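You operate a simulated robot arm through the tools that you are given. There is no shell and no other tool. Be economical: measure what you need, move in short steps, check, and stop when the job is done.

Carry out the task below with a simulated robot arm. There is one attempt and no reset: what you move stays moved.

## Task
Gather the mugs on the tray, centre it and push the chair in.
Fine: all three upright, then the tray slid to the table's middle; the chair before the table goes under its edge. Set down upright: white mug, blue mug, green mug.
Where things are to end (x, y in the base frame): steel serving tray within 6 cm of [88, 20]; rush chair before the table within 7 cm of [75, 54].

The check looks at the end state, three seconds after you hand in, the way a careful person would. Anything else that was tipped, shoved, dropped, spilled or broken makes it a failure.

## Robot
A 5-joint arm with a two-finger parallel gripper on a trunk, on a base that drives. Base frame: it is fixed to the floor where the robot stands at the start and does not move with it; the origin is under the middle of the robot, x ahead of it, y to its left, z up. Units: cm, degrees, N and s.
It reaches about 113.4 cm from its shoulder. Its first joint turns from -149.0 to 149.0 degrees. Places, roughly: tray [70, 10, 80]. Payload 1.57 kg.
The TCP is the grasp point between the finger pads, 3 cm short of the fingertips. In the tool frame z runs along the fingers and y along their closing line. Largest opening 11 cm; finger width 2.4, thickness 1.2; the body of the gripper, 4.8 by 11.2 cm, starts 7.8 cm behind the TCP.
Orientation is told as [roll, pitch, yaw] about the base's x, y, z axes, in that order, counted from this pose: with the fingers straight down and closing along the base's y, the tool's x points along the base's -x, its y along +y and its z along -z.

## Interface
- The arm moves only by the tool step_arm. Its argument "series" is a list of rows, each an object of numbers (a shift or turn left out is 0, a gripper value left out holds the last): "grip": the opening in per cent of the stroke, from 0 (shut) to 100 (fully open); "dx", "dy", "dz": the shift along the tool's x, y, z in cm; "rx", "ry", "rz": the turn, a rotation vector about the tool's x, y, z in degrees. In form: [{"grip": .., "dx": .., "dy": .., "dz": .., "rx": .., "ry": .., "rz": ..}, ...]. A call has 1 to 10 rows; each row shifts and turns the commanded pose from where the row before left it, along the tool's axes as they then stand. Rows are played at 5 a second. More than 5 cm and 8.6 degrees between two rows, or a gripper value outside its range, and nothing of the call is played. Where a pose cannot be reached the arm comes as near as it can. A force on the tool above 40 N (or 10 N above the force at the start of the call, whichever is more), or a blocked arm, ends the call early, and 0.2 s more pass. Each finger travels about 15.3 cm/s and halts on what it meets, pressing with about 21 N; the grip force reading is that of the motor and also rises with nothing between the fingers. The clock runs only during rows and for 0.2 s after the last one: add rows that do not move to give the fingers time. The reply holds the time, the measured pose of the TCP, the force on the tool along the base axes, the opening and the grip force, in the units named above and with some noise, with the torque about the TCP (base axes, N m) and any sound that the robot's microphone picked up.
- Cameras (640 x 400 px; columns grow to the right, rows downward): "scene" is now at [2.04, 16.7, 173.37]; the picture's right is [-0.10, -0.99, 0.00], its down [-0.85, 0.09, -0.53] and it looks along [0.52, -0.05, -0.85] (base axes); focal length 261 px, centre (320, 200). "wrist" rides on the gripper at [7, 1.6, -14.1] in the tool frame; the picture's right is [-0.23, 0.97, 0.00], its down [-0.85, -0.20, -0.48] and it looks along [-0.47, -0.11, 0.88] (tool axes); focal length 222 px, centre (320, 200). There is no depth. A picture from a camera that has moved, and an enlarged one, comes with that camera's place and axes in the base frame and with its lens.
- capture(camera): a new picture of that camera. The clock stands still meanwhile.
- lift_body(by): slides the trunk up (or, below 0, down) by that many cm; the arm and the scene camera ride with it, the base frame stays. It gives what a move gives, with no picture.
- base_move(legs): drives the robot by 1 to 6 legs, each [ahead, turn to the left] in cm and degrees, along the robot's own axes; the way and the turn of a leg run together, so that a leg with both is an arc; at most 150 cm and 180 degrees a leg. The arm and the cameras ride along, it lands a little off, and it stops where it bumps. It gives what a move gives.
- pan_tilt(pan, tilt): turns the head with the scene camera to pan (to the left, within 155 degrees either way) and tilt (down, from -29 to 69), counted from straight ahead of the robot. It gives what a move gives.
- inspect(camera, box): a new picture of the part [left, top, right, bottom] of that camera's present view, enlarged. The clock stands still meanwhile.
- hand_in(): hands the job in; it is judged then, once.

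Work in short steps. Places have to be worked out from the pictures, the camera data and where the tool is seen: move nearer, look again, correct. Check each grasp and each placing, and mend what went wrong. You have 120 turns and 98 pictures in all, those below and enlarged ones among them. Open the gripper and draw the arm clear of the work before you hand the job in, unless the task says otherwise; then end with one line.

The tools are called after "Emit:" by a JSON object that holds its "api" and its "payload". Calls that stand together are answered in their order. step_arm: Moves the arm, as the interface text tells. Its arguments: {"type":"object","properties":{"series":{"type":"array"}},"required":["series"]} The other tools are called the same way: lift_body (by) slides the trunk up or down; base_move (legs) drives the base; pan_tilt (pan, tilt) turns the head that bears the scene camera; capture (camera) takes a picture; inspect (camera, box) takes an enlarged picture of a part of a camera's view; hand_in () hands the job in.

At the start:

```text
time_s: 0.0
tcp_pos: [48.95, 44.03, 103.41]
orientation: [0.0, -0.1, -0.5]
force: [0.1, -0.2, 0.5]
ft_torque: [0.0, -0.01, 0.02]
gripper_width: 11.0
grasp_force: 0.1
trunk travel left (down, up): [-76.8, 20.2]
robot x, y, heading: [-0.25, 0.41, -0.2]
head pan, tilt: [-6.0, 58.2]
```

scene: 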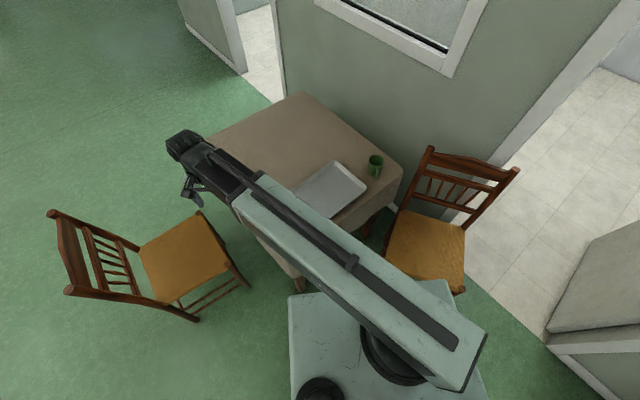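
wrist: 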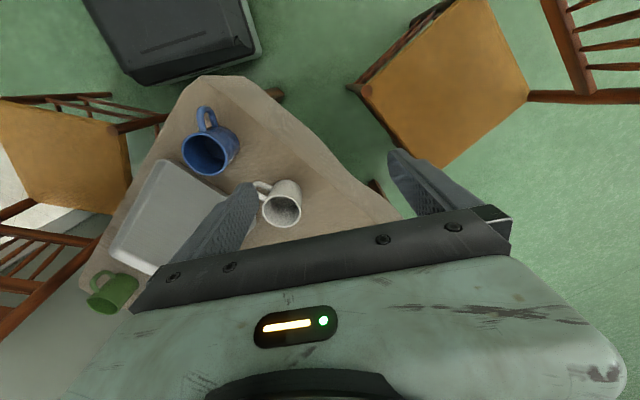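

The wrist view shows all three mugs and the tray on the table. I'll enlarge the view to judge how each mug stands, and where its handle points.

Emit:
{"api": "inspect", "payload": {"camera": "wrist", "box": [70, 70, 390, 330]}}

Emit:
{"api": "inspect", "payload": {"camera": "scene", "box": [200, 80, 520, 300]}}

```text
1.54 times, centred on (230, 200) of wrist
camera zoom: at [41.94, 45.72, 117.63], right [0.24, 0.97, 0.0], down [0.85, -0.21, 0.48], along [0.47, -0.11, -0.88], focal length 342 px, centre (458, 200)
```

zoom: 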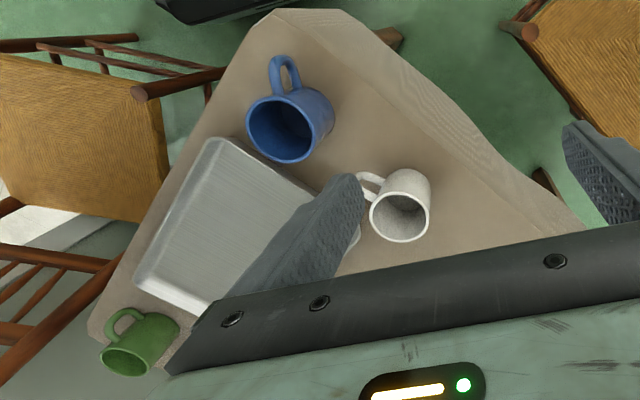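

```text
1.82 times, centred on (360, 190) of scene
camera zoom: at [2.04, 16.7, 173.37], right [-0.1, -0.99, 0.0], down [-0.85, 0.09, -0.53], along [0.52, -0.05, -0.85], focal length 474 px, centre (247, 218)
```

zoom: 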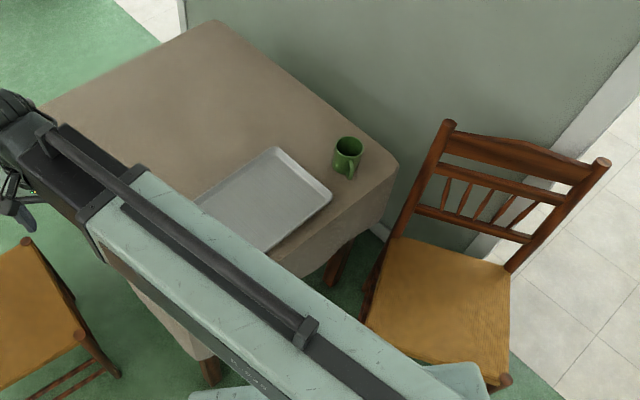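

All three mugs appear to be upright already. I put the white mug near (57, 36), the blue near (47, 28), the green near (72, -14), and the tray centre near (64, 9). I'll move over the white mug and turn the fingers across its handle line for a closer look.

Emit:
{"api": "step_arm", "payload": {"series": [{"dx": -3, "dy": -3, "grip": 100}, {"dx": -3, "dy": -3}, {"dx": -2, "dy": -2}, {"rz": -8}, {"rz": -8}, {"rz": -8}, {"rz": -8}, {"rz": -8}, {"rz": -8}, {"rz": -8}]}}

Emit:
{"api": "capture", "payload": {"camera": "wrist"}}

Emit:
{"api": "capture", "payload": {"camera": "scene"}}

```text
time_s: 2.2
tcp_pos: [56.68, 36.09, 103.44]
orientation: [0.0, 0.0, 55.6]
force: [-0.6, -0.5, -0.6]
ft_torque: [0.02, -0.02, 0.01]
gripper_width: 11.02
grasp_force: 0.1
trunk travel left (down, up): [-76.8, 20.2]
robot x, y, heading: [-0.25, 0.16, 0.1]
head pan, tilt: [-6.0, 58.2]
```

```text
93 pictures are left
camera wrist: at [51.46, 31.12, 117.63], right [-0.68, 0.74, 0.0], down [0.65, 0.59, 0.48], along [0.35, 0.32, -0.88], focal length 222 px, centre (320, 200)
```

wrist: 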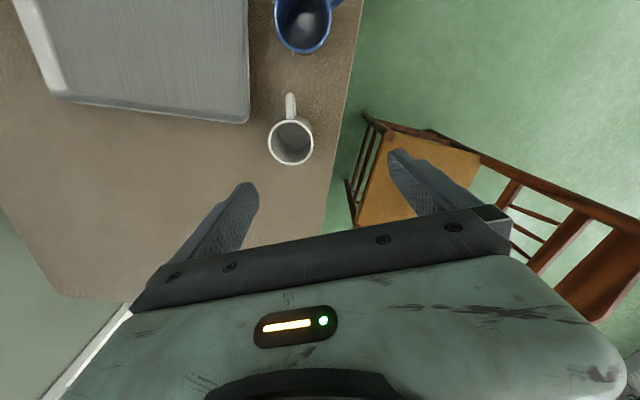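

```text
92 pictures are left
camera scene: at [2.05, 16.7, 173.37], right [-0.1, -0.99, 0.0], down [-0.85, 0.09, -0.53], along [0.52, -0.05, -0.85], focal length 261 px, centre (320, 200)
```

scene: 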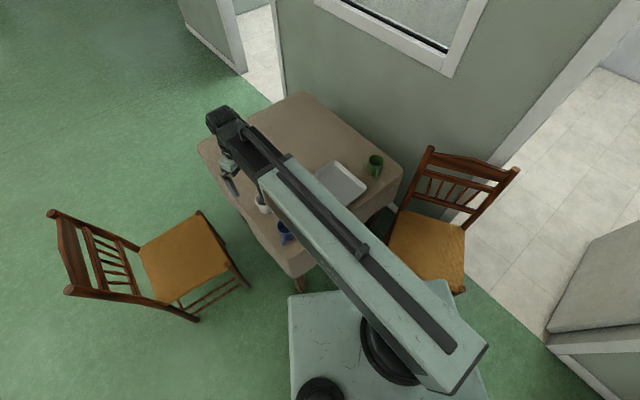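

Triangulating the views puts the white mug at about (61.1, 33.7) with its rim near z 82 and its handle at about -135°. I'll turn back 10°, centre over it and go down to just above the rim, then check.

Emit:
{"api": "step_arm", "payload": {"series": [{"rz": 5, "grip": 100}, {"rz": 5}, {"dx": -1.4, "dy": -2.4}, {"dy": -2.4}, {"dz": 3}, {"dz": 3}, {"dz": 3}, {"dz": 3}, {}]}}

Emit:
{"api": "capture", "payload": {"camera": "wrist"}}

```text
time_s: 4.2
tcp_pos: [61.17, 33.41, 103.42]
orientation: [0.0, 0.1, 45.6]
force: [0.0, 0.2, 0.4]
ft_torque: [-0.03, 0.01, 0.03]
gripper_width: 10.99
grasp_force: 0.1
out of reach, approached as far as the arm can: row 5, 6, 7, 8
trunk travel left (down, up): [-76.8, 20.2]
robot x, y, heading: [-0.06, 0.19, 0.1]
head pan, tilt: [-6.0, 58.2]
```

```text
91 pictures are left
camera wrist: at [55.18, 29.66, 117.63], right [-0.54, 0.84, 0.0], down [0.74, 0.47, 0.48], along [0.4, 0.26, -0.88], focal length 222 px, centre (320, 200)
```

wrist: 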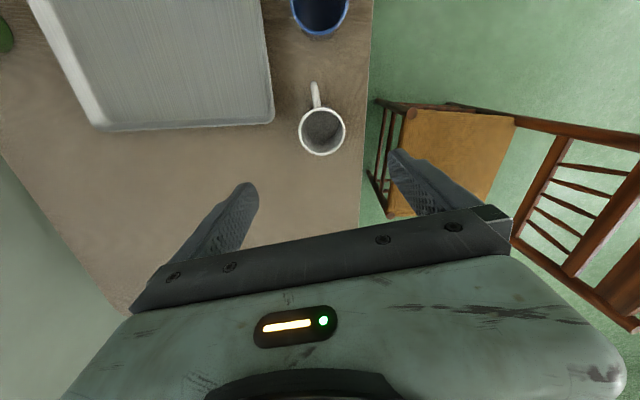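

The arm can't go lower from this trunk height. The mug is confirmed at (60.9, 33.9), so I'll lower the trunk instead.

Emit:
{"api": "lift_body", "payload": {"by": -13}}

Emit:
{"api": "capture", "payload": {"camera": "wrist"}}

```text
time_s: 5.8
tcp_pos: [61.17, 33.5, 90.5]
orientation: [0.0, 0.0, 45.5]
force: [-0.1, 0.4, 0.1]
ft_torque: [-0.03, 0.0, -0.04]
gripper_width: 10.99
grasp_force: 0.0
trunk travel left (down, up): [-63.8, 33.2]
robot x, y, heading: [0.19, 0.11, 0.1]
head pan, tilt: [-6.0, 58.2]
```

```text
90 pictures are left
camera wrist: at [55.17, 29.65, 104.63], right [-0.53, 0.84, 0.0], down [0.74, 0.47, 0.48], along [0.4, 0.26, -0.88], focal length 222 px, centre (320, 200)
```

wrist: 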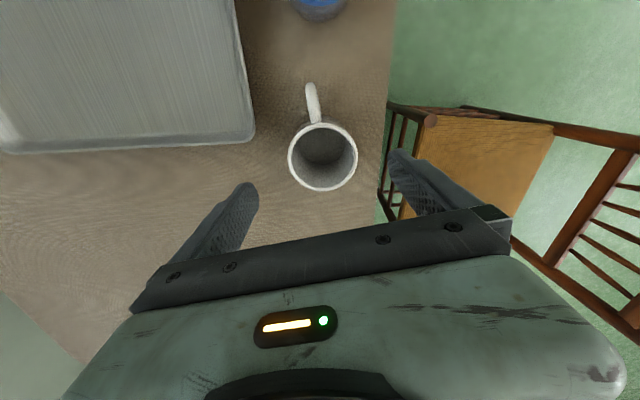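

The mug is centred between the fingers and its rim is near z 82. I'll lower by 7 cm so the fingertips straddle it, and check.

Emit:
{"api": "lift_body", "payload": {"by": -7}}

Emit:
{"api": "capture", "payload": {"camera": "wrist"}}

```text
time_s: 6.9
tcp_pos: [61.16, 33.27, 83.49]
orientation: [-0.1, -0.1, 45.6]
force: [-0.3, -0.9, 0.6]
ft_torque: [-0.01, -0.02, -0.03]
gripper_width: 10.98
grasp_force: 0.1
trunk travel left (down, up): [-56.8, 40.2]
robot x, y, heading: [-0.15, -0.09, -0.1]
head pan, tilt: [-6.0, 58.2]
```

```text
89 pictures are left
camera wrist: at [55.17, 29.65, 97.63], right [-0.54, 0.84, 0.0], down [0.74, 0.47, 0.48], along [0.4, 0.26, -0.88], focal length 222 px, centre (320, 200)
```

wrist: 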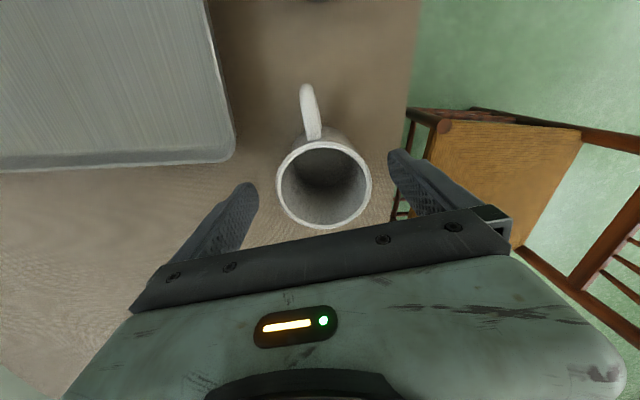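

The rim reads z 82.3 and the table about 75–76. I'll lower 2.5 cm more, with fingertips near 78, and then close.

Emit:
{"api": "lift_body", "payload": {"by": -2.5}}

Emit:
{"api": "step_arm", "payload": {"series": [{"grip": 80}, {"grip": 60}, {"grip": 45}, {"grip": 45}, {"grip": 45}]}}

Emit:
{"api": "capture", "payload": {"camera": "wrist"}}

```text
time_s: 7.6
tcp_pos: [61.12, 33.43, 80.98]
orientation: [0.0, 0.1, 45.5]
force: [-0.4, -0.5, -0.5]
ft_torque: [0.01, 0.01, 0.0]
gripper_width: 11.01
grasp_force: 0.1
trunk travel left (down, up): [-54.3, 42.7]
robot x, y, heading: [-0.03, 0.25, 0.1]
head pan, tilt: [-6.0, 58.2]
```

```text
time_s: 8.8
tcp_pos: [61.06, 33.4, 81.02]
orientation: [0.0, 0.0, 45.5]
force: [-1.4, 1.6, 0.0]
ft_torque: [-0.02, 0.01, -0.02]
gripper_width: 7.14
grasp_force: 20.7
trunk travel left (down, up): [-54.3, 42.7]
robot x, y, heading: [-0.06, 0.3, 0.2]
head pan, tilt: [-6.0, 58.2]
```

```text
88 pictures are left
camera wrist: at [55.17, 29.66, 95.13], right [-0.54, 0.84, 0.0], down [0.74, 0.47, 0.48], along [0.4, 0.26, -0.88], focal length 222 px, centre (320, 200)
```

wrist: 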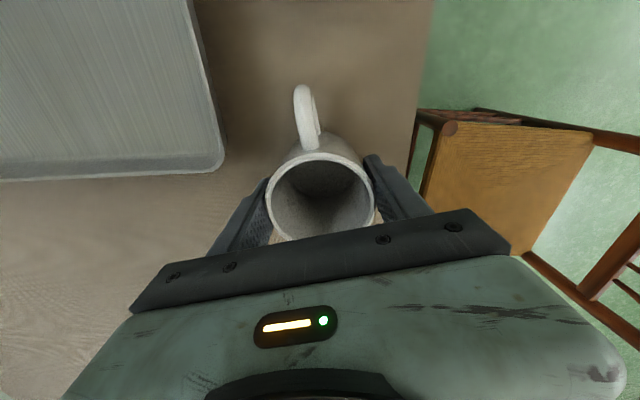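

The white mug is gripped at 7.1 cm. I'll raise the trunk 9 cm, then carry it over the tray's near-left end at (63.3, 16.6) with its handle turned toward me.

Emit:
{"api": "lift_body", "payload": {"by": 9}}

Emit:
{"api": "step_arm", "payload": {"series": [{"dx": 1.5, "dy": -1.9}, {"dx": 1.5, "dy": -1.9}, {"dx": 1.5, "dy": -1.9}, {"dx": 1.5, "dy": -1.9}, {"dx": 1.5, "dy": -1.9}, {"dx": 1.5, "dy": -1.9}, {"dx": 1.44, "dy": -1.93}, {"rz": 4.5}, {"rz": 5}, {}]}}

Emit:
{"api": "capture", "payload": {"camera": "wrist"}}

Emit:
{"api": "capture", "payload": {"camera": "scene"}}

```text
time_s: 10.0
tcp_pos: [61.17, 33.49, 89.89]
orientation: [0.0, 0.0, 45.4]
force: [0.8, -0.2, -2.4]
ft_torque: [0.02, 0.01, -0.02]
gripper_width: 7.12
grasp_force: 21.2
trunk travel left (down, up): [-63.3, 33.7]
robot x, y, heading: [-0.3, 0.26, 0.1]
head pan, tilt: [-6.0, 58.2]
```

```text
time_s: 12.2
tcp_pos: [63.35, 16.68, 89.95]
orientation: [0.0, -0.1, 35.9]
force: [-0.7, 0.1, -2.6]
ft_torque: [-0.01, -0.03, 0.0]
gripper_width: 7.14
grasp_force: 20.8
trunk travel left (down, up): [-63.3, 33.7]
robot x, y, heading: [-0.11, 0.33, 0.1]
head pan, tilt: [-6.0, 58.2]
```

```text
87 pictures are left
camera wrist: at [56.81, 14.0, 104.12], right [-0.39, 0.92, 0.0], down [0.81, 0.34, 0.48], along [0.44, 0.19, -0.88], focal length 222 px, centre (320, 200)
```

wrist: 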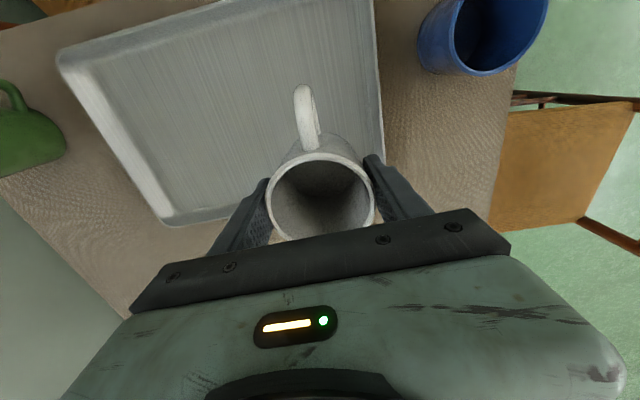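

```text
86 pictures are left
camera scene: at [2.07, 16.7, 159.87], right [-0.1, -0.99, 0.0], down [-0.85, 0.09, -0.53], along [0.52, -0.05, -0.85], focal length 261 px, centre (320, 200)
```

scene: 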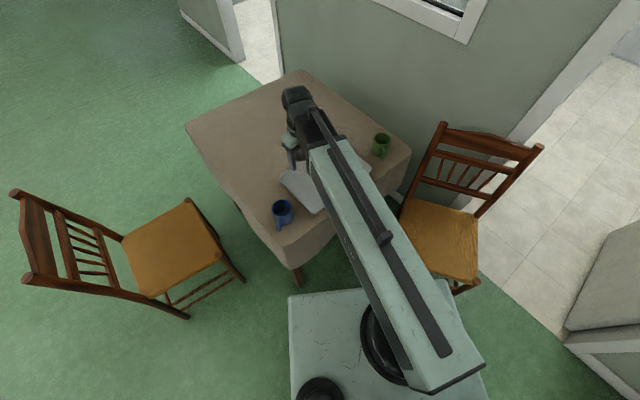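

The mug sits over the tray at about l=-8.6, n=+3.6, clear of the rims. I'll lower it most of the way, then in small steps while watching the force.

Emit:
{"api": "lift_body", "payload": {"by": -7.6}}

Emit:
{"api": "lift_body", "payload": {"by": -0.5}}

```text
time_s: 13.3
tcp_pos: [63.41, 16.73, 82.34]
orientation: [-0.1, 0.1, 36.1]
force: [1.0, -0.5, -1.5]
ft_torque: [0.01, 0.04, -0.01]
gripper_width: 7.14
grasp_force: 20.3
trunk travel left (down, up): [-55.7, 41.3]
robot x, y, heading: [-0.21, 0.04, 0.2]
head pan, tilt: [-6.0, 58.2]
```

```text
time_s: 13.9
tcp_pos: [63.24, 16.64, 81.98]
orientation: [0.0, 0.0, 36.0]
force: [0.7, -0.2, -2.0]
ft_torque: [0.02, -0.01, 0.01]
gripper_width: 7.12
grasp_force: 21.2
trunk travel left (down, up): [-55.2, 41.8]
robot x, y, heading: [-0.08, 0.25, -0.0]
head pan, tilt: [-6.0, 58.2]
```

No contact yet, as the force is still about -2 N. I'll keep lowering in small steps.

Emit:
{"api": "lift_body", "payload": {"by": -0.3}}

Emit:
{"api": "lift_body", "payload": {"by": -0.2}}

```text
time_s: 14.4
tcp_pos: [63.31, 16.69, 81.59]
orientation: [0.0, 0.0, 36.0]
force: [0.8, 0.5, -2.0]
ft_torque: [0.0, -0.04, -0.03]
gripper_width: 7.15
grasp_force: 21.1
trunk travel left (down, up): [-54.9, 42.1]
robot x, y, heading: [-0.19, 0.83, 0.2]
head pan, tilt: [-6.0, 58.2]
```

```text
time_s: 14.9
tcp_pos: [63.24, 16.75, 81.4]
orientation: [0.0, -0.1, 36.1]
force: [0.5, 3.9, 10.8]
ft_torque: [-0.16, -0.01, 0.03]
gripper_width: 7.12
grasp_force: 21.2
trunk travel left (down, up): [-54.7, 42.3]
robot x, y, heading: [-0.33, 0.39, -0.2]
head pan, tilt: [-6.0, 58.2]
```

There's contact at TCP z 81.4. I'll open just enough to release (about 8.4 cm) so the outer finger stays off the tray rim, then rise.

Emit:
{"api": "step_arm", "payload": {"series": [{"grip": 70}, {"grip": 76}, {"grip": 76}]}}

Emit:
{"api": "lift_body", "payload": {"by": 9}}

Emit:
{"api": "capture", "payload": {"camera": "wrist"}}

```text
time_s: 15.7
tcp_pos: [63.33, 16.8, 81.35]
orientation: [0.1, 0.0, 36.0]
force: [-0.2, -0.7, 0.5]
ft_torque: [0.01, 0.03, 0.04]
gripper_width: 8.37
grasp_force: 0.0
trunk travel left (down, up): [-54.7, 42.3]
robot x, y, heading: [-0.16, 0.11, -0.2]
head pan, tilt: [-6.0, 58.2]
```

```text
time_s: 17.0
tcp_pos: [63.33, 16.72, 90.45]
orientation: [-0.1, 0.0, 35.9]
force: [0.2, -1.3, -0.5]
ft_torque: [-0.05, 0.0, -0.01]
gripper_width: 8.32
grasp_force: 0.0
trunk travel left (down, up): [-63.7, 33.3]
robot x, y, heading: [-0.27, 0.42, 0.1]
head pan, tilt: [-6.0, 58.2]
```

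```text
85 pictures are left
camera wrist: at [56.8, 14.0, 104.52], right [-0.39, 0.92, 0.0], down [0.81, 0.34, 0.48], along [0.44, 0.19, -0.88], focal length 222 px, centre (320, 200)
```

wrist: 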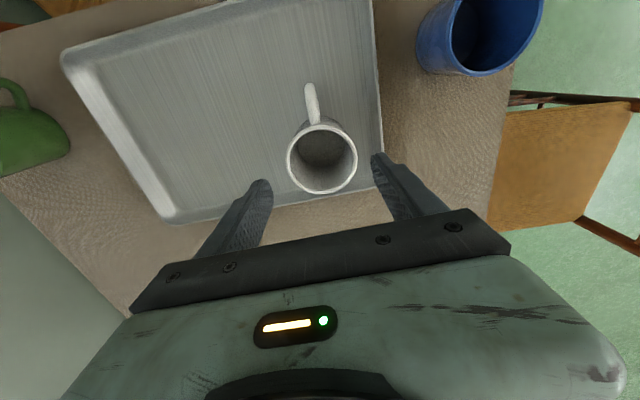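

The white mug stands upright on the tray. Next I'll carry the open gripper over toward the green mug at about (76.5, -16.3).

Emit:
{"api": "step_arm", "payload": {"series": [{"dx": 0.87, "dy": -3.4, "grip": 100}, {"dx": 0.87, "dy": -3.4}, {"dx": 0.87, "dy": -3.4}, {"dx": 0.87, "dy": -3.4}, {"dx": 0.87, "dy": -3.4}, {"dx": 0.87, "dy": -3.4}, {"dx": 0.87, "dy": -3.4}, {"dx": 0.87, "dy": -3.4}, {"dx": 0.87, "dy": -3.4}, {"dx": 0.87, "dy": -3.4}]}}

Emit:
{"api": "step_arm", "payload": {"series": [{"rz": 8}, {"rz": 8}, {"rz": 8}, {"rz": 8}, {"rz": 4}, {}]}}

Emit:
{"api": "capture", "payload": {"camera": "wrist"}}

```text
time_s: 19.2
tcp_pos: [76.5, -15.99, 90.45]
orientation: [0.0, 0.0, 36.0]
force: [0.4, 0.2, 0.6]
ft_torque: [-0.01, 0.0, 0.0]
gripper_width: 11.02
grasp_force: 0.0
trunk travel left (down, up): [-63.7, 33.3]
robot x, y, heading: [-0.09, 0.29, 0.1]
head pan, tilt: [-6.0, 58.2]
```

```text
time_s: 20.6
tcp_pos: [76.33, -16.07, 90.3]
orientation: [0.0, 0.0, -0.2]
force: [0.8, 0.0, 0.0]
ft_torque: [-0.02, 0.02, 0.0]
gripper_width: 11.0
grasp_force: 0.1
trunk travel left (down, up): [-63.7, 33.3]
robot x, y, heading: [0.17, 0.51, 0.1]
head pan, tilt: [-6.0, 58.2]
```

```text
84 pictures are left
camera wrist: at [69.35, -14.26, 104.53], right [0.23, 0.97, 0.0], down [0.85, -0.2, 0.48], along [0.47, -0.11, -0.88], focal length 222 px, centre (320, 200)
```

wrist: 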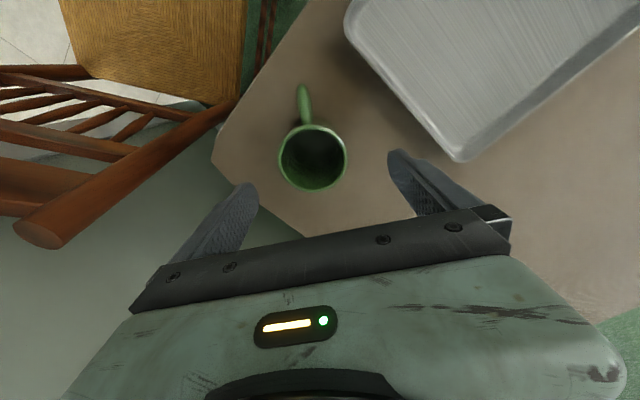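

The green mug is at (76.1, -16.7) with its handle toward me, so this closing line suits it. I'll shift slightly and descend.

Emit:
{"api": "step_arm", "payload": {"series": [{"dx": 0.1, "dy": -0.6}, {}]}}

Emit:
{"api": "lift_body", "payload": {"by": -6.5}}

Emit:
{"api": "capture", "payload": {"camera": "wrist"}}

```text
time_s: 21.2
tcp_pos: [76.25, -16.53, 90.38]
orientation: [0.0, 0.0, 0.0]
force: [1.1, -0.5, 0.5]
ft_torque: [-0.02, 0.0, 0.0]
gripper_width: 11.01
grasp_force: 0.1
trunk travel left (down, up): [-63.7, 33.3]
robot x, y, heading: [0.13, 0.22, -0.1]
head pan, tilt: [-6.0, 58.2]
```

```text
time_s: 22.2
tcp_pos: [76.18, -16.44, 83.88]
orientation: [0.0, 0.0, 0.0]
force: [0.5, -0.3, 0.0]
ft_torque: [0.02, 0.01, 0.02]
gripper_width: 10.97
grasp_force: 0.1
trunk travel left (down, up): [-57.2, 39.8]
robot x, y, heading: [0.03, 0.16, 0.1]
head pan, tilt: [-6.0, 58.2]
```

```text
83 pictures are left
camera wrist: at [69.25, -14.84, 98.03], right [0.23, 0.97, 0.0], down [0.85, -0.2, 0.48], along [0.47, -0.11, -0.88], focal length 222 px, centre (320, 200)
```

wrist: 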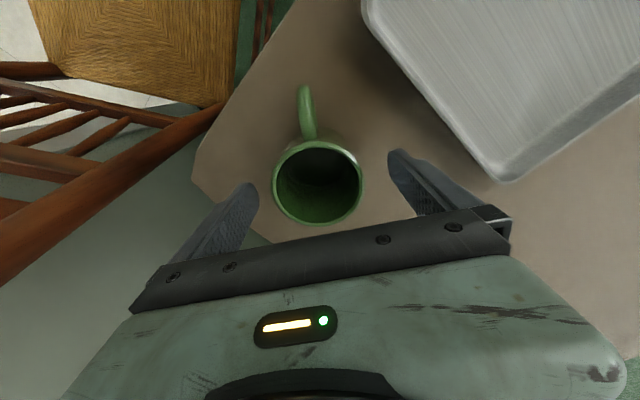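

The mug is centred between the fingers. I'll lower 3 cm and grip.

Emit:
{"api": "lift_body", "payload": {"by": -3}}

Emit:
{"api": "step_arm", "payload": {"series": [{"grip": 80}, {"grip": 60}, {"grip": 45}, {"grip": 45}, {"grip": 45}]}}

Emit:
{"api": "lift_body", "payload": {"by": 9.5}}

Emit:
{"api": "capture", "payload": {"camera": "wrist"}}

```text
time_s: 23.0
tcp_pos: [76.19, -16.41, 80.82]
orientation: [0.0, 0.0, 0.0]
force: [0.1, 0.0, 0.4]
ft_torque: [-0.01, 0.03, 0.04]
gripper_width: 11.0
grasp_force: 0.0
trunk travel left (down, up): [-54.2, 42.8]
robot x, y, heading: [0.09, 0.2, 0.1]
head pan, tilt: [-6.0, 58.2]
```

```text
time_s: 24.2
tcp_pos: [76.09, -16.43, 80.89]
orientation: [-0.1, 0.0, 0.0]
force: [0.4, -0.2, 0.7]
ft_torque: [0.03, 0.02, 0.03]
gripper_width: 7.11
grasp_force: 21.2
trunk travel left (down, up): [-54.2, 42.8]
robot x, y, heading: [-0.55, 0.34, 0.1]
head pan, tilt: [-6.0, 58.2]
```

```text
time_s: 25.5
tcp_pos: [76.19, -16.52, 90.33]
orientation: [0.0, 0.0, 0.0]
force: [-0.1, 0.1, -1.9]
ft_torque: [0.0, 0.0, -0.01]
gripper_width: 7.12
grasp_force: 20.9
trunk travel left (down, up): [-63.7, 33.3]
robot x, y, heading: [-0.25, 0.13, 0.1]
head pan, tilt: [-6.0, 58.2]
```

```text
82 pictures are left
camera wrist: at [69.27, -14.84, 104.51], right [0.23, 0.97, 0.0], down [0.85, -0.2, 0.48], along [0.47, -0.11, -0.88], focal length 222 px, centre (320, 200)
```

wrist: 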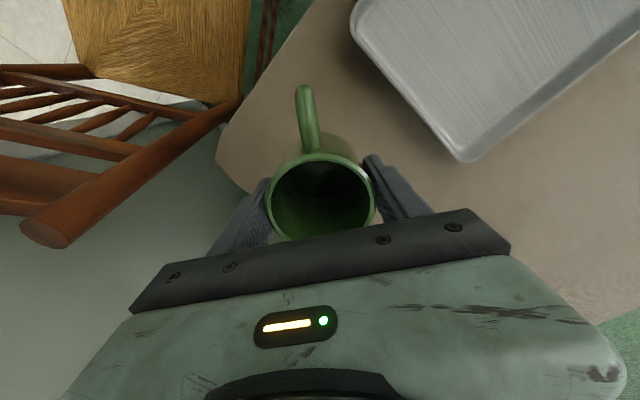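

The green mug is gripped and lifted. I'll carry it to (73.0, 2.6) over the tray's right end and turn it 38° so the handle faces me.

Emit:
{"api": "step_arm", "payload": {"series": [{"dx": 0.8, "dy": 3.2}, {"dx": 0.8, "dy": 3.2}, {"dx": 0.8, "dy": 3.2}, {"dx": 0.8, "dy": 3.2}, {"dy": 3.2}, {"dy": 3.1}, {"rz": -8}, {"rz": -8}, {"rz": -8}, {"rz": -8}]}}

Emit:
{"api": "step_arm", "payload": {"series": [{"rz": -5}, {}]}}

Emit:
{"api": "capture", "payload": {"camera": "wrist"}}

```text
time_s: 27.7
tcp_pos: [73.02, 2.71, 90.38]
orientation: [0.0, 0.0, 32.1]
force: [-0.5, -0.2, -1.5]
ft_torque: [-0.01, -0.01, 0.0]
gripper_width: 7.12
grasp_force: 20.6
trunk travel left (down, up): [-63.7, 33.3]
robot x, y, heading: [-0.1, 0.39, 0.0]
head pan, tilt: [-6.0, 58.2]
```

```text
time_s: 28.3
tcp_pos: [72.95, 2.54, 90.37]
orientation: [0.0, 0.0, 37.0]
force: [0.8, 0.8, -2.2]
ft_torque: [0.02, -0.02, 0.04]
gripper_width: 7.12
grasp_force: 20.9
trunk travel left (down, up): [-63.7, 33.3]
robot x, y, heading: [-0.38, 0.17, 0.0]
head pan, tilt: [-6.0, 58.2]
```

```text
81 pictures are left
camera wrist: at [66.5, -0.27, 104.52], right [-0.41, 0.91, 0.0], down [0.8, 0.36, 0.48], along [0.44, 0.19, -0.88], focal length 222 px, centre (320, 200)
```

wrist: 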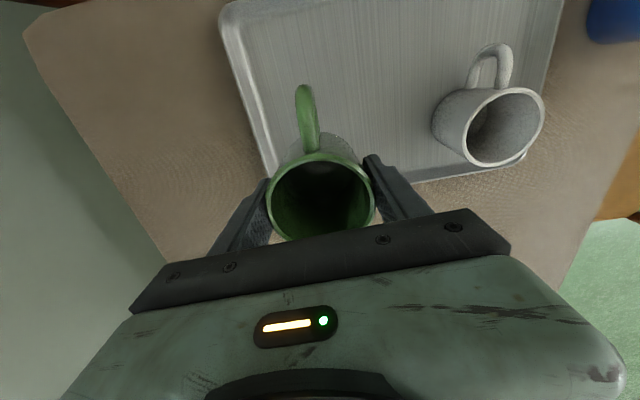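

The green mug is about 8.5 cm right of centre over the tray with margin all round. I'll lower it to just above contact, then touch down.

Emit:
{"api": "lift_body", "payload": {"by": -8.7}}

Emit:
{"api": "lift_body", "payload": {"by": -0.3}}

```text
time_s: 29.5
tcp_pos: [73.11, 2.7, 81.73]
orientation: [0.0, 0.0, 37.1]
force: [-0.2, -0.6, -2.0]
ft_torque: [0.02, -0.02, 0.0]
gripper_width: 7.12
grasp_force: 21.3
trunk travel left (down, up): [-55.0, 42.0]
robot x, y, heading: [-0.51, 0.12, 0.1]
head pan, tilt: [-6.0, 58.2]
```

```text
time_s: 30.0
tcp_pos: [72.98, 2.59, 81.4]
orientation: [0.0, 0.0, 37.0]
force: [0.9, -0.3, 1.1]
ft_torque: [-0.05, 0.02, 0.01]
gripper_width: 7.1
grasp_force: 20.9
trunk travel left (down, up): [-54.7, 42.3]
robot x, y, heading: [-0.01, 0.22, 0.1]
head pan, tilt: [-6.0, 58.2]
```

The force has just turned positive, so the mug has touched down. I'll release and rise.

Emit:
{"api": "step_arm", "payload": {"series": [{"grip": 70}, {"grip": 76}, {"grip": 76}]}}

Emit:
{"api": "lift_body", "payload": {"by": 9.5}}

Emit:
{"api": "capture", "payload": {"camera": "wrist"}}

```text
time_s: 30.8
tcp_pos: [72.92, 2.67, 81.41]
orientation: [0.0, 0.1, 37.0]
force: [0.4, 0.6, -0.9]
ft_torque: [-0.03, 0.0, 0.02]
gripper_width: 8.35
grasp_force: 0.1
trunk travel left (down, up): [-54.7, 42.3]
robot x, y, heading: [-0.19, 0.53, 0.1]
head pan, tilt: [-6.0, 58.2]
```

```text
time_s: 32.1
tcp_pos: [72.97, 2.58, 90.86]
orientation: [0.0, 0.0, 37.0]
force: [-0.1, -0.9, 0.5]
ft_torque: [-0.01, 0.0, 0.01]
gripper_width: 8.36
grasp_force: 0.0
trunk travel left (down, up): [-64.2, 32.8]
robot x, y, heading: [-0.25, 0.5, 0.1]
head pan, tilt: [-6.0, 58.2]
```

```text
80 pictures are left
camera wrist: at [66.49, -0.25, 105.02], right [-0.4, 0.91, 0.0], down [0.8, 0.35, 0.48], along [0.44, 0.19, -0.88], focal length 222 px, centre (320, 200)
```

wrist: 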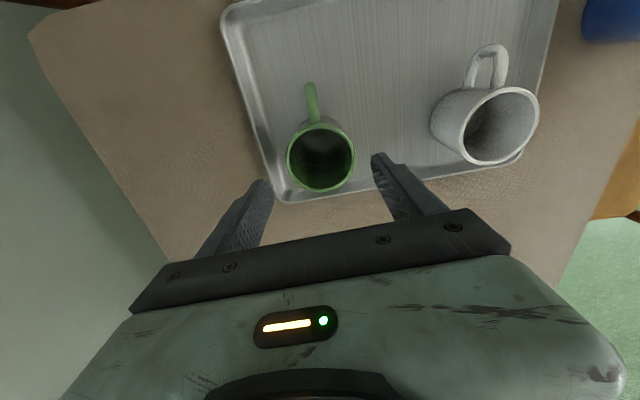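

Green is upright on the tray. Next I'll move over to the blue mug near (48.5, 25.2).

Emit:
{"api": "step_arm", "payload": {"series": [{"dx": 0.6, "dy": 3.28, "grip": 100}, {"dx": 0.6, "dy": 3.28}, {"dx": 0.6, "dy": 3.28}, {"dx": 0.6, "dy": 3.28}, {"dx": 0.6, "dy": 3.28}, {"dx": 0.6, "dy": 3.28}, {"dx": 0.6, "dy": 3.28}, {"dx": 0.6, "dy": 3.28}, {"dx": 0.6, "dy": 3.28}, {"dx": 0.6, "dy": 3.28}]}}

Emit:
{"api": "step_arm", "payload": {"series": [{"rz": 8}, {"rz": 8}, {"rz": 8}, {"rz": 8}, {"rz": 5}, {}]}}

Emit:
{"api": "capture", "payload": {"camera": "wrist"}}

```text
time_s: 34.3
tcp_pos: [50.4, 26.28, 90.9]
orientation: [0.0, 0.2, 37.0]
force: [0.4, 1.2, 0.6]
ft_torque: [0.01, -0.01, 0.0]
gripper_width: 10.98
grasp_force: 0.1
out of reach, approached as far as the arm can: row 9, 10
trunk travel left (down, up): [-64.2, 32.8]
robot x, y, heading: [-0.19, 0.2, -0.1]
head pan, tilt: [-6.0, 58.2]
```

```text
time_s: 35.7
tcp_pos: [50.32, 26.12, 90.96]
orientation: [-0.1, 0.2, -0.1]
force: [-0.5, 0.4, -0.3]
ft_torque: [0.01, -0.04, 0.0]
gripper_width: 11.02
grasp_force: 0.1
trunk travel left (down, up): [-64.2, 32.8]
robot x, y, heading: [-0.17, 0.23, 0.0]
head pan, tilt: [-6.0, 58.2]
```

```text
79 pictures are left
camera wrist: at [43.45, 27.87, 105.04], right [0.23, 0.97, 0.0], down [0.86, -0.2, 0.48], along [0.46, -0.11, -0.88], focal length 222 px, centre (320, 200)
```

wrist: 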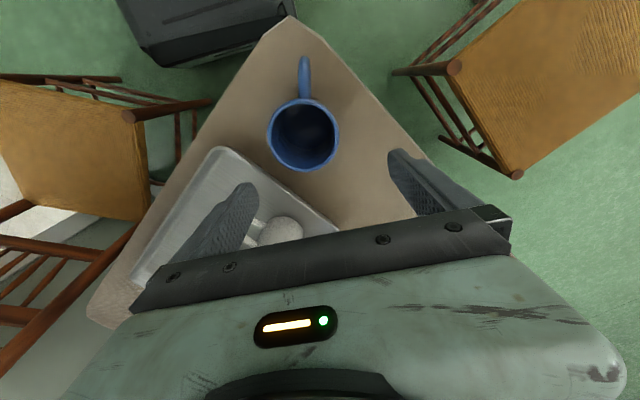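

The blue mug is a little inside the arm's minimum radius. I'll look behind the robot before backing up about 12 cm.

Emit:
{"api": "pan_tilt", "payload": {"pan": 150, "tilt": 55}}

Emit:
{"api": "capture", "payload": {"camera": "scene"}}

Emit:
{"api": "pan_tilt", "payload": {"pan": -150, "tilt": 55}}

Emit:
{"api": "capture", "payload": {"camera": "scene"}}

Emit:
{"api": "pan_tilt", "payload": {"pan": 70, "tilt": 45}}

Emit:
{"api": "capture", "payload": {"camera": "scene"}}

```text
time_s: 38.1
tcp_pos: [50.37, 26.18, 90.97]
orientation: [0.0, 0.1, 0.1]
force: [-0.2, 0.0, -0.5]
ft_torque: [-0.03, 0.01, 0.02]
gripper_width: 10.98
grasp_force: 0.0
trunk travel left (down, up): [-64.2, 32.8]
robot x, y, heading: [-0.01, 0.59, 0.2]
head pan, tilt: [150.0, 55.0]
```

```text
78 pictures are left
camera scene: at [-11.03, 21.01, 161.16], right [0.5, 0.87, 0.0], down [0.71, -0.41, -0.57], along [-0.5, 0.29, -0.82], focal length 261 px, centre (320, 200)
```

scene: 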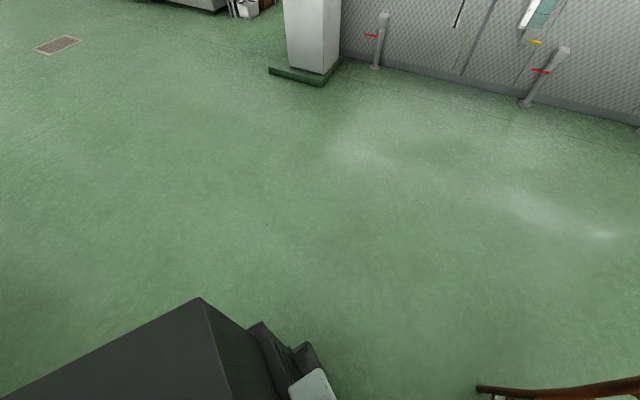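

```text
time_s: 42.2
tcp_pos: [50.34, 26.17, 90.84]
orientation: [0.0, 0.1, 0.0]
force: [0.1, -0.5, -0.1]
ft_torque: [0.04, 0.0, 0.03]
gripper_width: 11.02
grasp_force: 0.0
trunk travel left (down, up): [-64.2, 32.8]
robot x, y, heading: [0.08, 0.25, 0.1]
head pan, tilt: [-150.0, 55.0]
```

```text
77 pictures are left
camera scene: at [-11.03, 13.8, 161.16], right [-0.5, 0.87, 0.0], down [0.71, 0.41, -0.57], along [-0.5, -0.29, -0.82], focal length 261 px, centre (320, 200)
```

scene: 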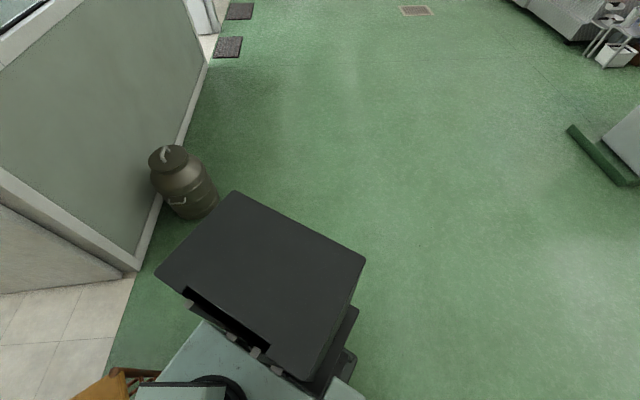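

```text
time_s: 45.4
tcp_pos: [50.38, 26.25, 90.92]
orientation: [0.1, 0.1, 0.0]
force: [0.0, 0.3, -0.3]
ft_torque: [-0.01, 0.05, -0.01]
gripper_width: 11.02
grasp_force: 0.0
trunk travel left (down, up): [-64.2, 32.8]
robot x, y, heading: [-0.3, 0.32, 0.1]
head pan, tilt: [70.0, 45.0]
```

```text
76 pictures are left
camera scene: at [-2.01, 25.05, 162.5], right [0.94, -0.34, 0.0], down [-0.24, -0.66, -0.71], along [0.24, 0.66, -0.71], focal length 261 px, centre (320, 200)
```

scene: 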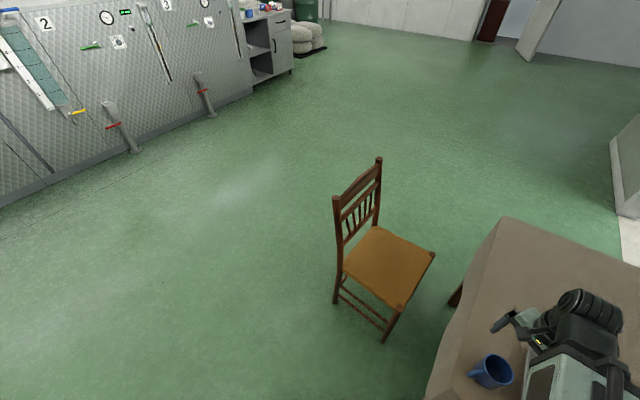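

The way behind is clear, with a milk can only off to the right. I'll back up 12 cm and restore the head.

Emit:
{"api": "base_move", "payload": {"legs": [[-12, 0]]}}

Emit:
{"api": "pan_tilt", "payload": {"pan": 0, "tilt": 55}}

```text
time_s: 46.6
tcp_pos: [38.37, 26.18, 90.87]
orientation: [0.1, 0.1, 0.0]
force: [-0.6, -1.0, 0.8]
ft_torque: [-0.02, 0.04, -0.01]
gripper_width: 11.01
grasp_force: 0.0
trunk travel left (down, up): [-64.2, 32.8]
robot x, y, heading: [-12.69, 0.16, -0.1]
head pan, tilt: [70.0, 45.0]
```

```text
time_s: 48.0
tcp_pos: [38.36, 26.1, 90.82]
orientation: [0.0, 0.0, 0.0]
force: [0.1, -0.3, -0.3]
ft_torque: [-0.02, -0.01, -0.01]
gripper_width: 11.01
grasp_force: 0.0
trunk travel left (down, up): [-64.2, 32.8]
robot x, y, heading: [-12.3, 0.23, 0.2]
head pan, tilt: [0.0, 55.0]
```

Blue is at (47.8, 25.0) with its handle at about 167°. I'll move over it and turn to yaw -13.

Emit:
{"api": "step_arm", "payload": {"series": [{"dx": -3.2, "dy": -0.4, "grip": 100}, {"dx": -3.2, "dy": -0.4}, {"dx": -3, "dy": -0.3}, {"rz": 7}, {"rz": 6}, {}]}}

Emit:
{"api": "capture", "payload": {"camera": "wrist"}}

```text
time_s: 49.4
tcp_pos: [47.78, 25.06, 90.87]
orientation: [-0.1, 0.1, -13.0]
force: [-0.1, 0.5, -0.1]
ft_torque: [0.0, 0.0, -0.01]
gripper_width: 10.99
grasp_force: 0.0
trunk travel left (down, up): [-64.2, 32.8]
robot x, y, heading: [-12.35, -0.14, 0.0]
head pan, tilt: [0.0, 55.0]
```

```text
75 pictures are left
camera wrist: at [41.39, 28.28, 105.04], right [0.44, 0.9, 0.0], down [0.79, -0.39, 0.48], along [0.43, -0.21, -0.88], focal length 222 px, centre (320, 200)
```

wrist: 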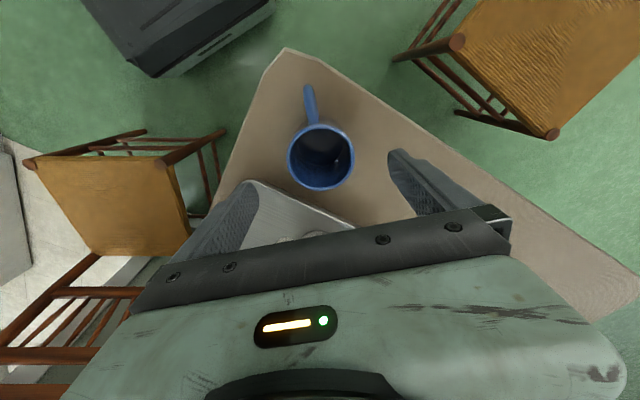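

It's centred the same way as the white mug was. I'll lower to TCP z about 81, grip and lift.

Emit:
{"api": "lift_body", "payload": {"by": -6.5}}

Emit:
{"api": "inspect", "payload": {"camera": "wrist", "box": [200, 60, 440, 240]}}

```text
time_s: 50.4
tcp_pos: [47.78, 25.1, 84.31]
orientation: [-0.1, 0.1, -13.0]
force: [0.7, -0.5, -0.9]
ft_torque: [-0.03, 0.0, 0.0]
gripper_width: 11.03
grasp_force: 0.0
trunk travel left (down, up): [-57.7, 39.3]
robot x, y, heading: [-12.08, 0.23, 0.1]
head pan, tilt: [0.0, 55.0]
```

```text
2.22 times, centred on (320, 150) of wrist
camera zoom: at [41.38, 28.27, 98.54], right [0.44, 0.9, 0.0], down [0.79, -0.39, 0.48], along [0.43, -0.21, -0.88], focal length 494 px, centre (320, 311)
```

zoom: 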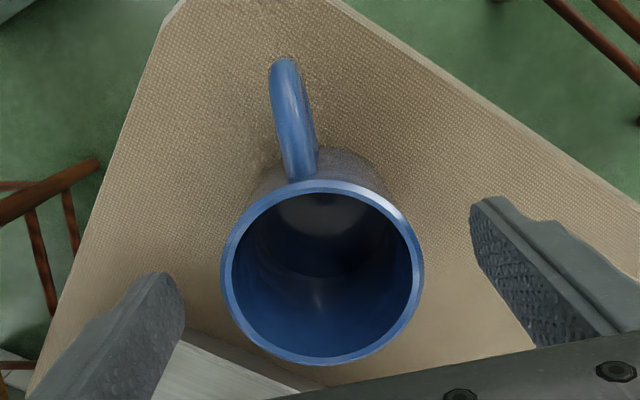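

The blue mug is well centred and stands upright. I'll lower the last bit, grip and lift.

Emit:
{"api": "lift_body", "payload": {"by": -3.4}}

Emit:
{"api": "step_arm", "payload": {"series": [{"grip": 80}, {"grip": 60}, {"grip": 45}, {"grip": 45}, {"grip": 45}]}}

Emit:
{"api": "lift_body", "payload": {"by": 10}}

```text
time_s: 51.2
tcp_pos: [47.79, 24.99, 80.89]
orientation: [0.0, 0.1, -13.0]
force: [0.6, 0.1, -0.4]
ft_torque: [0.01, 0.0, 0.02]
gripper_width: 11.03
grasp_force: 0.1
trunk travel left (down, up): [-54.3, 42.7]
robot x, y, heading: [-12.16, 0.35, 0.1]
head pan, tilt: [0.0, 55.0]
```

```text
time_s: 52.4
tcp_pos: [47.79, 25.14, 80.93]
orientation: [-0.1, 0.0, -13.0]
force: [-0.2, 0.5, 1.2]
ft_torque: [0.05, 0.05, 0.03]
gripper_width: 7.12
grasp_force: 21.7
trunk travel left (down, up): [-54.3, 42.7]
robot x, y, heading: [-12.21, 0.27, 0.2]
head pan, tilt: [0.0, 55.0]
```

```text
time_s: 53.8
tcp_pos: [47.73, 24.99, 90.99]
orientation: [-0.2, 0.0, -12.9]
force: [0.5, 0.7, -1.1]
ft_torque: [0.0, -0.02, 0.01]
gripper_width: 7.14
grasp_force: 20.9
trunk travel left (down, up): [-64.3, 32.7]
robot x, y, heading: [-11.89, -0.17, 0.0]
head pan, tilt: [0.0, 55.0]
```

The blue mug is held. I'll carry it over the tray centre, then rotate it so its handle points away from me, between the other two mugs.

Emit:
{"api": "step_arm", "payload": {"series": [{"dx": -2.33, "dy": -1.95}, {"dx": -2.33, "dy": -1.95}, {"dx": -2.33, "dy": -1.95}, {"dx": -2.33, "dy": -1.95}, {"dx": -2.33, "dy": -1.95}, {"dx": -2.33, "dy": -1.95}, {"dx": -2.33, "dy": -1.95}, {"dx": -2.33, "dy": -1.95}, {"rz": 8}, {"rz": 8}]}}

Emit:
{"api": "step_arm", "payload": {"series": [{"rz": 8.3}, {"rz": 8.3}, {"rz": 8.3}, {"rz": 8.3}, {"rz": 8.3}, {"rz": 8.3}, {"rz": 8.3}, {"rz": 8.3}, {"rz": 8.3}, {"rz": 8.3}]}}

Emit:
{"api": "step_arm", "payload": {"series": [{"rz": 8.3}, {"rz": 8.3}, {"rz": 8.3}, {"rz": 8.1}, {}]}}

Emit:
{"api": "capture", "payload": {"camera": "wrist"}}

Emit:
{"api": "capture", "payload": {"camera": "scene"}}

```text
time_s: 56.0
tcp_pos: [62.31, 5.62, 90.91]
orientation: [-0.2, 0.0, -29.1]
force: [-0.6, -0.1, -1.6]
ft_torque: [0.01, -0.01, -0.01]
gripper_width: 7.12
grasp_force: 20.9
trunk travel left (down, up): [-64.3, 32.7]
robot x, y, heading: [-12.07, 0.52, 0.3]
head pan, tilt: [0.0, 55.0]
```

```text
time_s: 58.1
tcp_pos: [62.48, 5.76, 90.85]
orientation: [-0.1, 0.0, -112.0]
force: [0.5, 0.9, -1.6]
ft_torque: [-0.01, -0.02, 0.0]
gripper_width: 7.13
grasp_force: 21.3
trunk travel left (down, up): [-64.3, 32.7]
robot x, y, heading: [-12.47, 0.3, 0.2]
head pan, tilt: [0.0, 55.0]
```

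```text
time_s: 59.4
tcp_pos: [62.56, 5.75, 91.07]
orientation: [0.0, -0.1, -145.0]
force: [-0.1, -0.6, -2.2]
ft_torque: [-0.04, -0.02, -0.03]
gripper_width: 7.14
grasp_force: 20.9
trunk travel left (down, up): [-64.3, 32.7]
robot x, y, heading: [-12.4, 0.71, -0.1]
head pan, tilt: [0.0, 55.0]
```

```text
73 pictures are left
camera wrist: at [69.2, 8.37, 105.11], right [0.37, -0.93, 0.0], down [-0.81, -0.33, 0.48], along [-0.45, -0.18, -0.88], focal length 222 px, centre (320, 200)
```

wrist: 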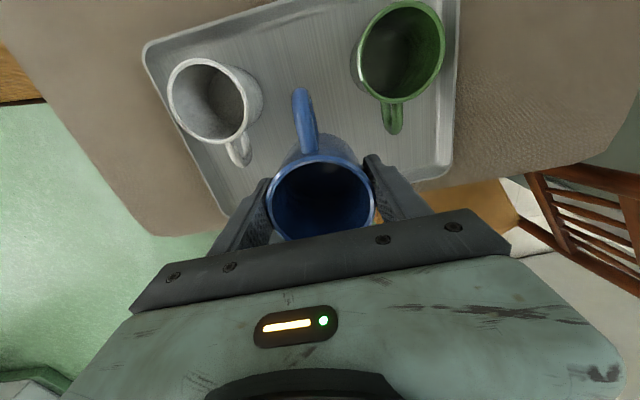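

```text
72 pictures are left
camera scene: at [-9.56, 17.4, 161.26], right [0.0, -1.0, 0.0], down [-0.82, 0.0, -0.57], along [0.57, 0.0, -0.82], focal length 261 px, centre (320, 200)
```

scene: 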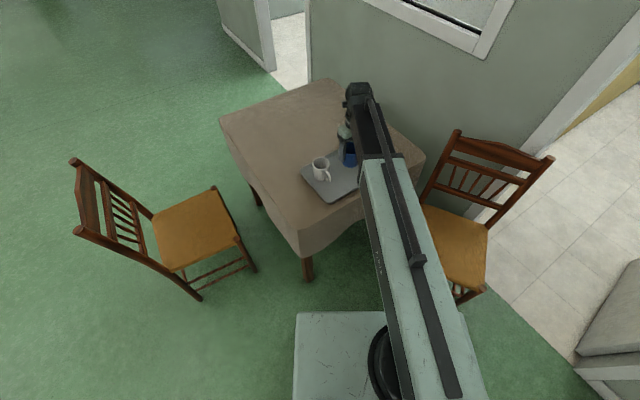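

The blue mug is above the gap, with its handle between white and green and clear of both. I'll lower it.

Emit:
{"api": "lift_body", "payload": {"by": -9.3}}

Emit:
{"api": "lift_body", "payload": {"by": -0.3}}

```text
time_s: 60.6
tcp_pos: [62.66, 5.68, 81.58]
orientation: [0.0, 0.0, -145.0]
force: [0.8, 0.8, -1.4]
ft_torque: [0.03, 0.05, -0.01]
gripper_width: 7.15
grasp_force: 20.9
trunk travel left (down, up): [-55.0, 42.0]
robot x, y, heading: [-12.31, 0.37, 0.3]
head pan, tilt: [0.0, 55.0]
```

```text
time_s: 61.1
tcp_pos: [62.47, 5.65, 81.44]
orientation: [0.1, 0.0, -145.1]
force: [5.3, -1.2, 14.8]
ft_torque: [-0.04, 0.06, 0.05]
gripper_width: 7.12
grasp_force: 21.1
trunk travel left (down, up): [-54.7, 42.3]
robot x, y, heading: [-12.17, 0.06, 0.0]
head pan, tilt: [0.0, 55.0]
```

There's firm contact. I'll release, rise and check.

Emit:
{"api": "step_arm", "payload": {"series": [{"grip": 70}, {"grip": 78}, {"grip": 78}]}}

Emit:
{"api": "lift_body", "payload": {"by": 10}}

Emit:
{"api": "capture", "payload": {"camera": "wrist"}}

```text
time_s: 61.9
tcp_pos: [62.51, 5.71, 81.29]
orientation: [0.0, -0.1, -145.0]
force: [-0.7, -0.3, -0.3]
ft_torque: [0.01, -0.01, -0.01]
gripper_width: 8.56
grasp_force: 0.0
trunk travel left (down, up): [-54.7, 42.3]
robot x, y, heading: [-12.17, 0.48, -0.1]
head pan, tilt: [0.0, 55.0]
```

```text
time_s: 63.3
tcp_pos: [62.49, 5.65, 91.35]
orientation: [0.0, -0.1, -145.0]
force: [-0.4, -0.3, 0.0]
ft_torque: [0.02, -0.03, -0.02]
gripper_width: 8.57
grasp_force: 0.0
trunk travel left (down, up): [-64.7, 32.3]
robot x, y, heading: [-12.1, -0.1, 0.2]
head pan, tilt: [0.0, 55.0]
```

```text
71 pictures are left
camera wrist: at [69.18, 8.39, 105.51], right [0.37, -0.93, 0.0], down [-0.81, -0.33, 0.48], along [-0.45, -0.18, -0.88], focal length 222 px, centre (320, 200)
```

wrist: 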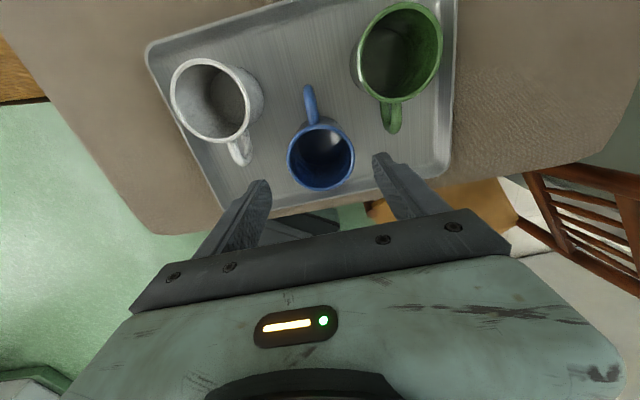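

All three mugs stand upright on the tray. To slide the tray I'll put both open fingers behind its near long side, starting about 3 cm clear of it.

Emit:
{"api": "step_arm", "payload": {"series": [{"dx": -2.6, "grip": 100}, {"dx": -2.6}, {"dx": -2.6}, {"dx": -2.6}, {}]}}

Emit:
{"api": "lift_body", "payload": {"by": -8}}

Emit:
{"api": "capture", "payload": {"camera": "wrist"}}

Emit:
{"api": "capture", "payload": {"camera": "scene"}}

```text
time_s: 64.5
tcp_pos: [53.85, -0.41, 91.38]
orientation: [0.0, -0.1, -145.1]
force: [0.5, 0.0, -0.4]
ft_torque: [0.02, -0.01, 0.0]
gripper_width: 10.99
grasp_force: 0.0
trunk travel left (down, up): [-64.7, 32.3]
robot x, y, heading: [-12.55, 0.55, 0.3]
head pan, tilt: [0.0, 55.0]
```

```text
time_s: 65.6
tcp_pos: [54.05, -0.25, 83.37]
orientation: [0.0, -0.2, -145.0]
force: [1.8, 0.6, 0.9]
ft_torque: [-0.02, -0.02, -0.01]
gripper_width: 10.99
grasp_force: 0.1
trunk travel left (down, up): [-56.7, 40.3]
robot x, y, heading: [-11.93, 0.54, 0.2]
head pan, tilt: [0.0, 55.0]
```

```text
70 pictures are left
camera wrist: at [60.61, 2.45, 97.52], right [0.37, -0.93, 0.0], down [-0.81, -0.33, 0.48], along [-0.45, -0.18, -0.88], focal length 222 px, centre (320, 200)
```

wrist: 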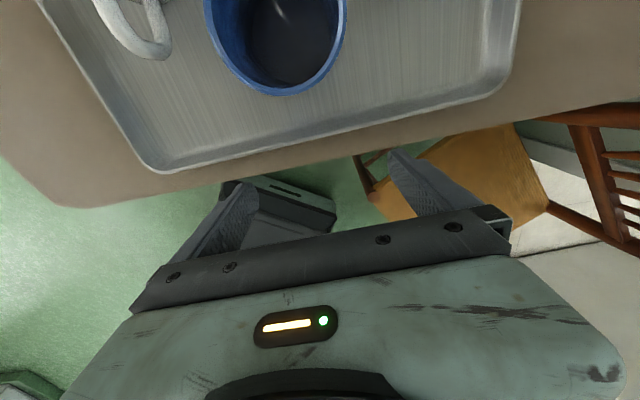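

```text
69 pictures are left
camera scene: at [-9.59, 17.4, 153.66], right [0.0, -1.0, 0.0], down [-0.82, 0.0, -0.57], along [0.57, 0.0, -0.82], focal length 261 px, centre (320, 200)
```

scene: 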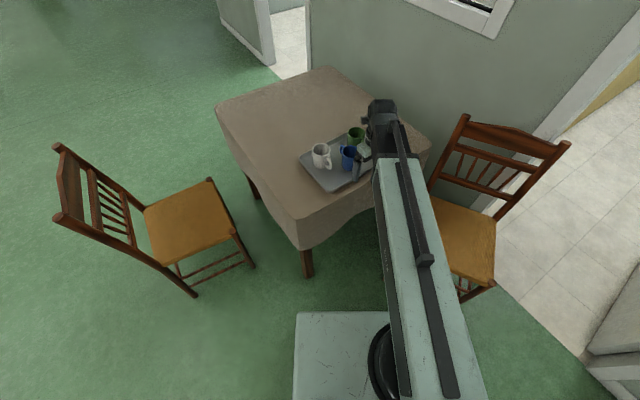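

The fingers are just off the table edge, behind the tray's near side. Triangulating the tray corner puts its rim at z about 78.2. I'll lower the tips to about 77, between rim top and cloth, and creep forward to contact.

Emit:
{"api": "lift_body", "payload": {"by": -3.3}}

Emit:
{"api": "step_arm", "payload": {"series": [{"dx": 0.4, "grip": 100}, {"dx": 0.4}, {"dx": 0.4}, {"dx": 0.4}, {}]}}

Emit:
{"api": "capture", "payload": {"camera": "wrist"}}

```text
time_s: 66.4
tcp_pos: [53.84, -0.31, 79.98]
orientation: [0.0, -0.1, -145.0]
force: [-0.3, -0.6, -1.0]
ft_torque: [0.0, 0.0, -0.02]
gripper_width: 11.0
grasp_force: 0.0
trunk travel left (down, up): [-53.4, 43.6]
robot x, y, heading: [-12.2, 0.02, -0.1]
head pan, tilt: [0.0, 55.0]
```

```text
time_s: 67.6
tcp_pos: [55.1, 0.68, 80.06]
orientation: [0.0, -0.2, -145.1]
force: [-5.0, -2.1, 1.7]
ft_torque: [0.0, 0.09, 0.08]
gripper_width: 11.02
grasp_force: 0.1
trunk travel left (down, up): [-53.4, 43.6]
robot x, y, heading: [-12.38, 0.19, -0.1]
head pan, tilt: [0.0, 55.0]
```

```text
68 pictures are left
camera wrist: at [61.84, 3.35, 94.25], right [0.37, -0.93, 0.0], down [-0.81, -0.33, 0.48], along [-0.45, -0.18, -0.88], focal length 222 px, centre (320, 200)
```

wrist: 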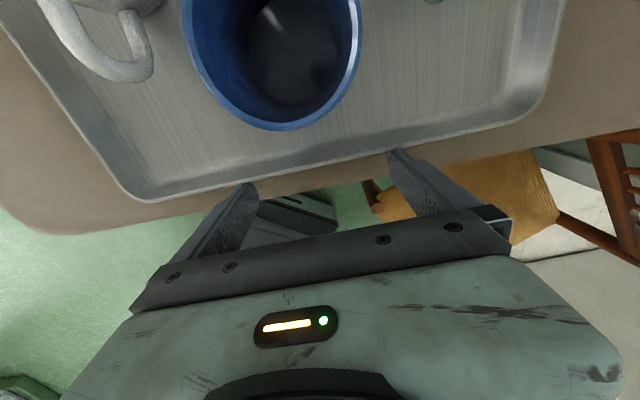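

There's about 5 N of contact, with both fingertips against the tray rim. I'll push 2 cm and check that it's the tray moving and not the table.

Emit:
{"api": "step_arm", "payload": {"series": [{"dx": 0.4, "dy": 0.04}, {"dx": 0.4, "dy": 0.04}, {"dx": 0.4, "dy": 0.04}, {"dx": 0.4, "dy": 0.04}, {"dx": 0.4, "dy": 0.04}, {}]}}

Emit:
{"api": "capture", "payload": {"camera": "wrist"}}

```text
time_s: 69.0
tcp_pos: [56.89, 1.68, 80.14]
orientation: [0.1, -0.1, -144.9]
force: [-3.1, -4.2, 1.5]
ft_torque: [-0.11, 0.02, -0.12]
gripper_width: 10.95
grasp_force: 0.1
trunk travel left (down, up): [-53.4, 43.6]
robot x, y, heading: [-11.97, 0.39, 0.1]
head pan, tilt: [0.0, 55.0]
```

```text
67 pictures are left
camera wrist: at [63.61, 4.34, 94.25], right [0.37, -0.93, 0.0], down [-0.81, -0.33, 0.48], along [-0.44, -0.18, -0.88], focal length 222 px, centre (320, 200)
```

wrist: 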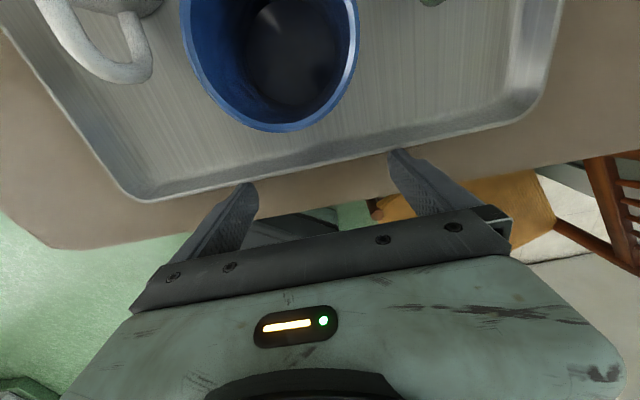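

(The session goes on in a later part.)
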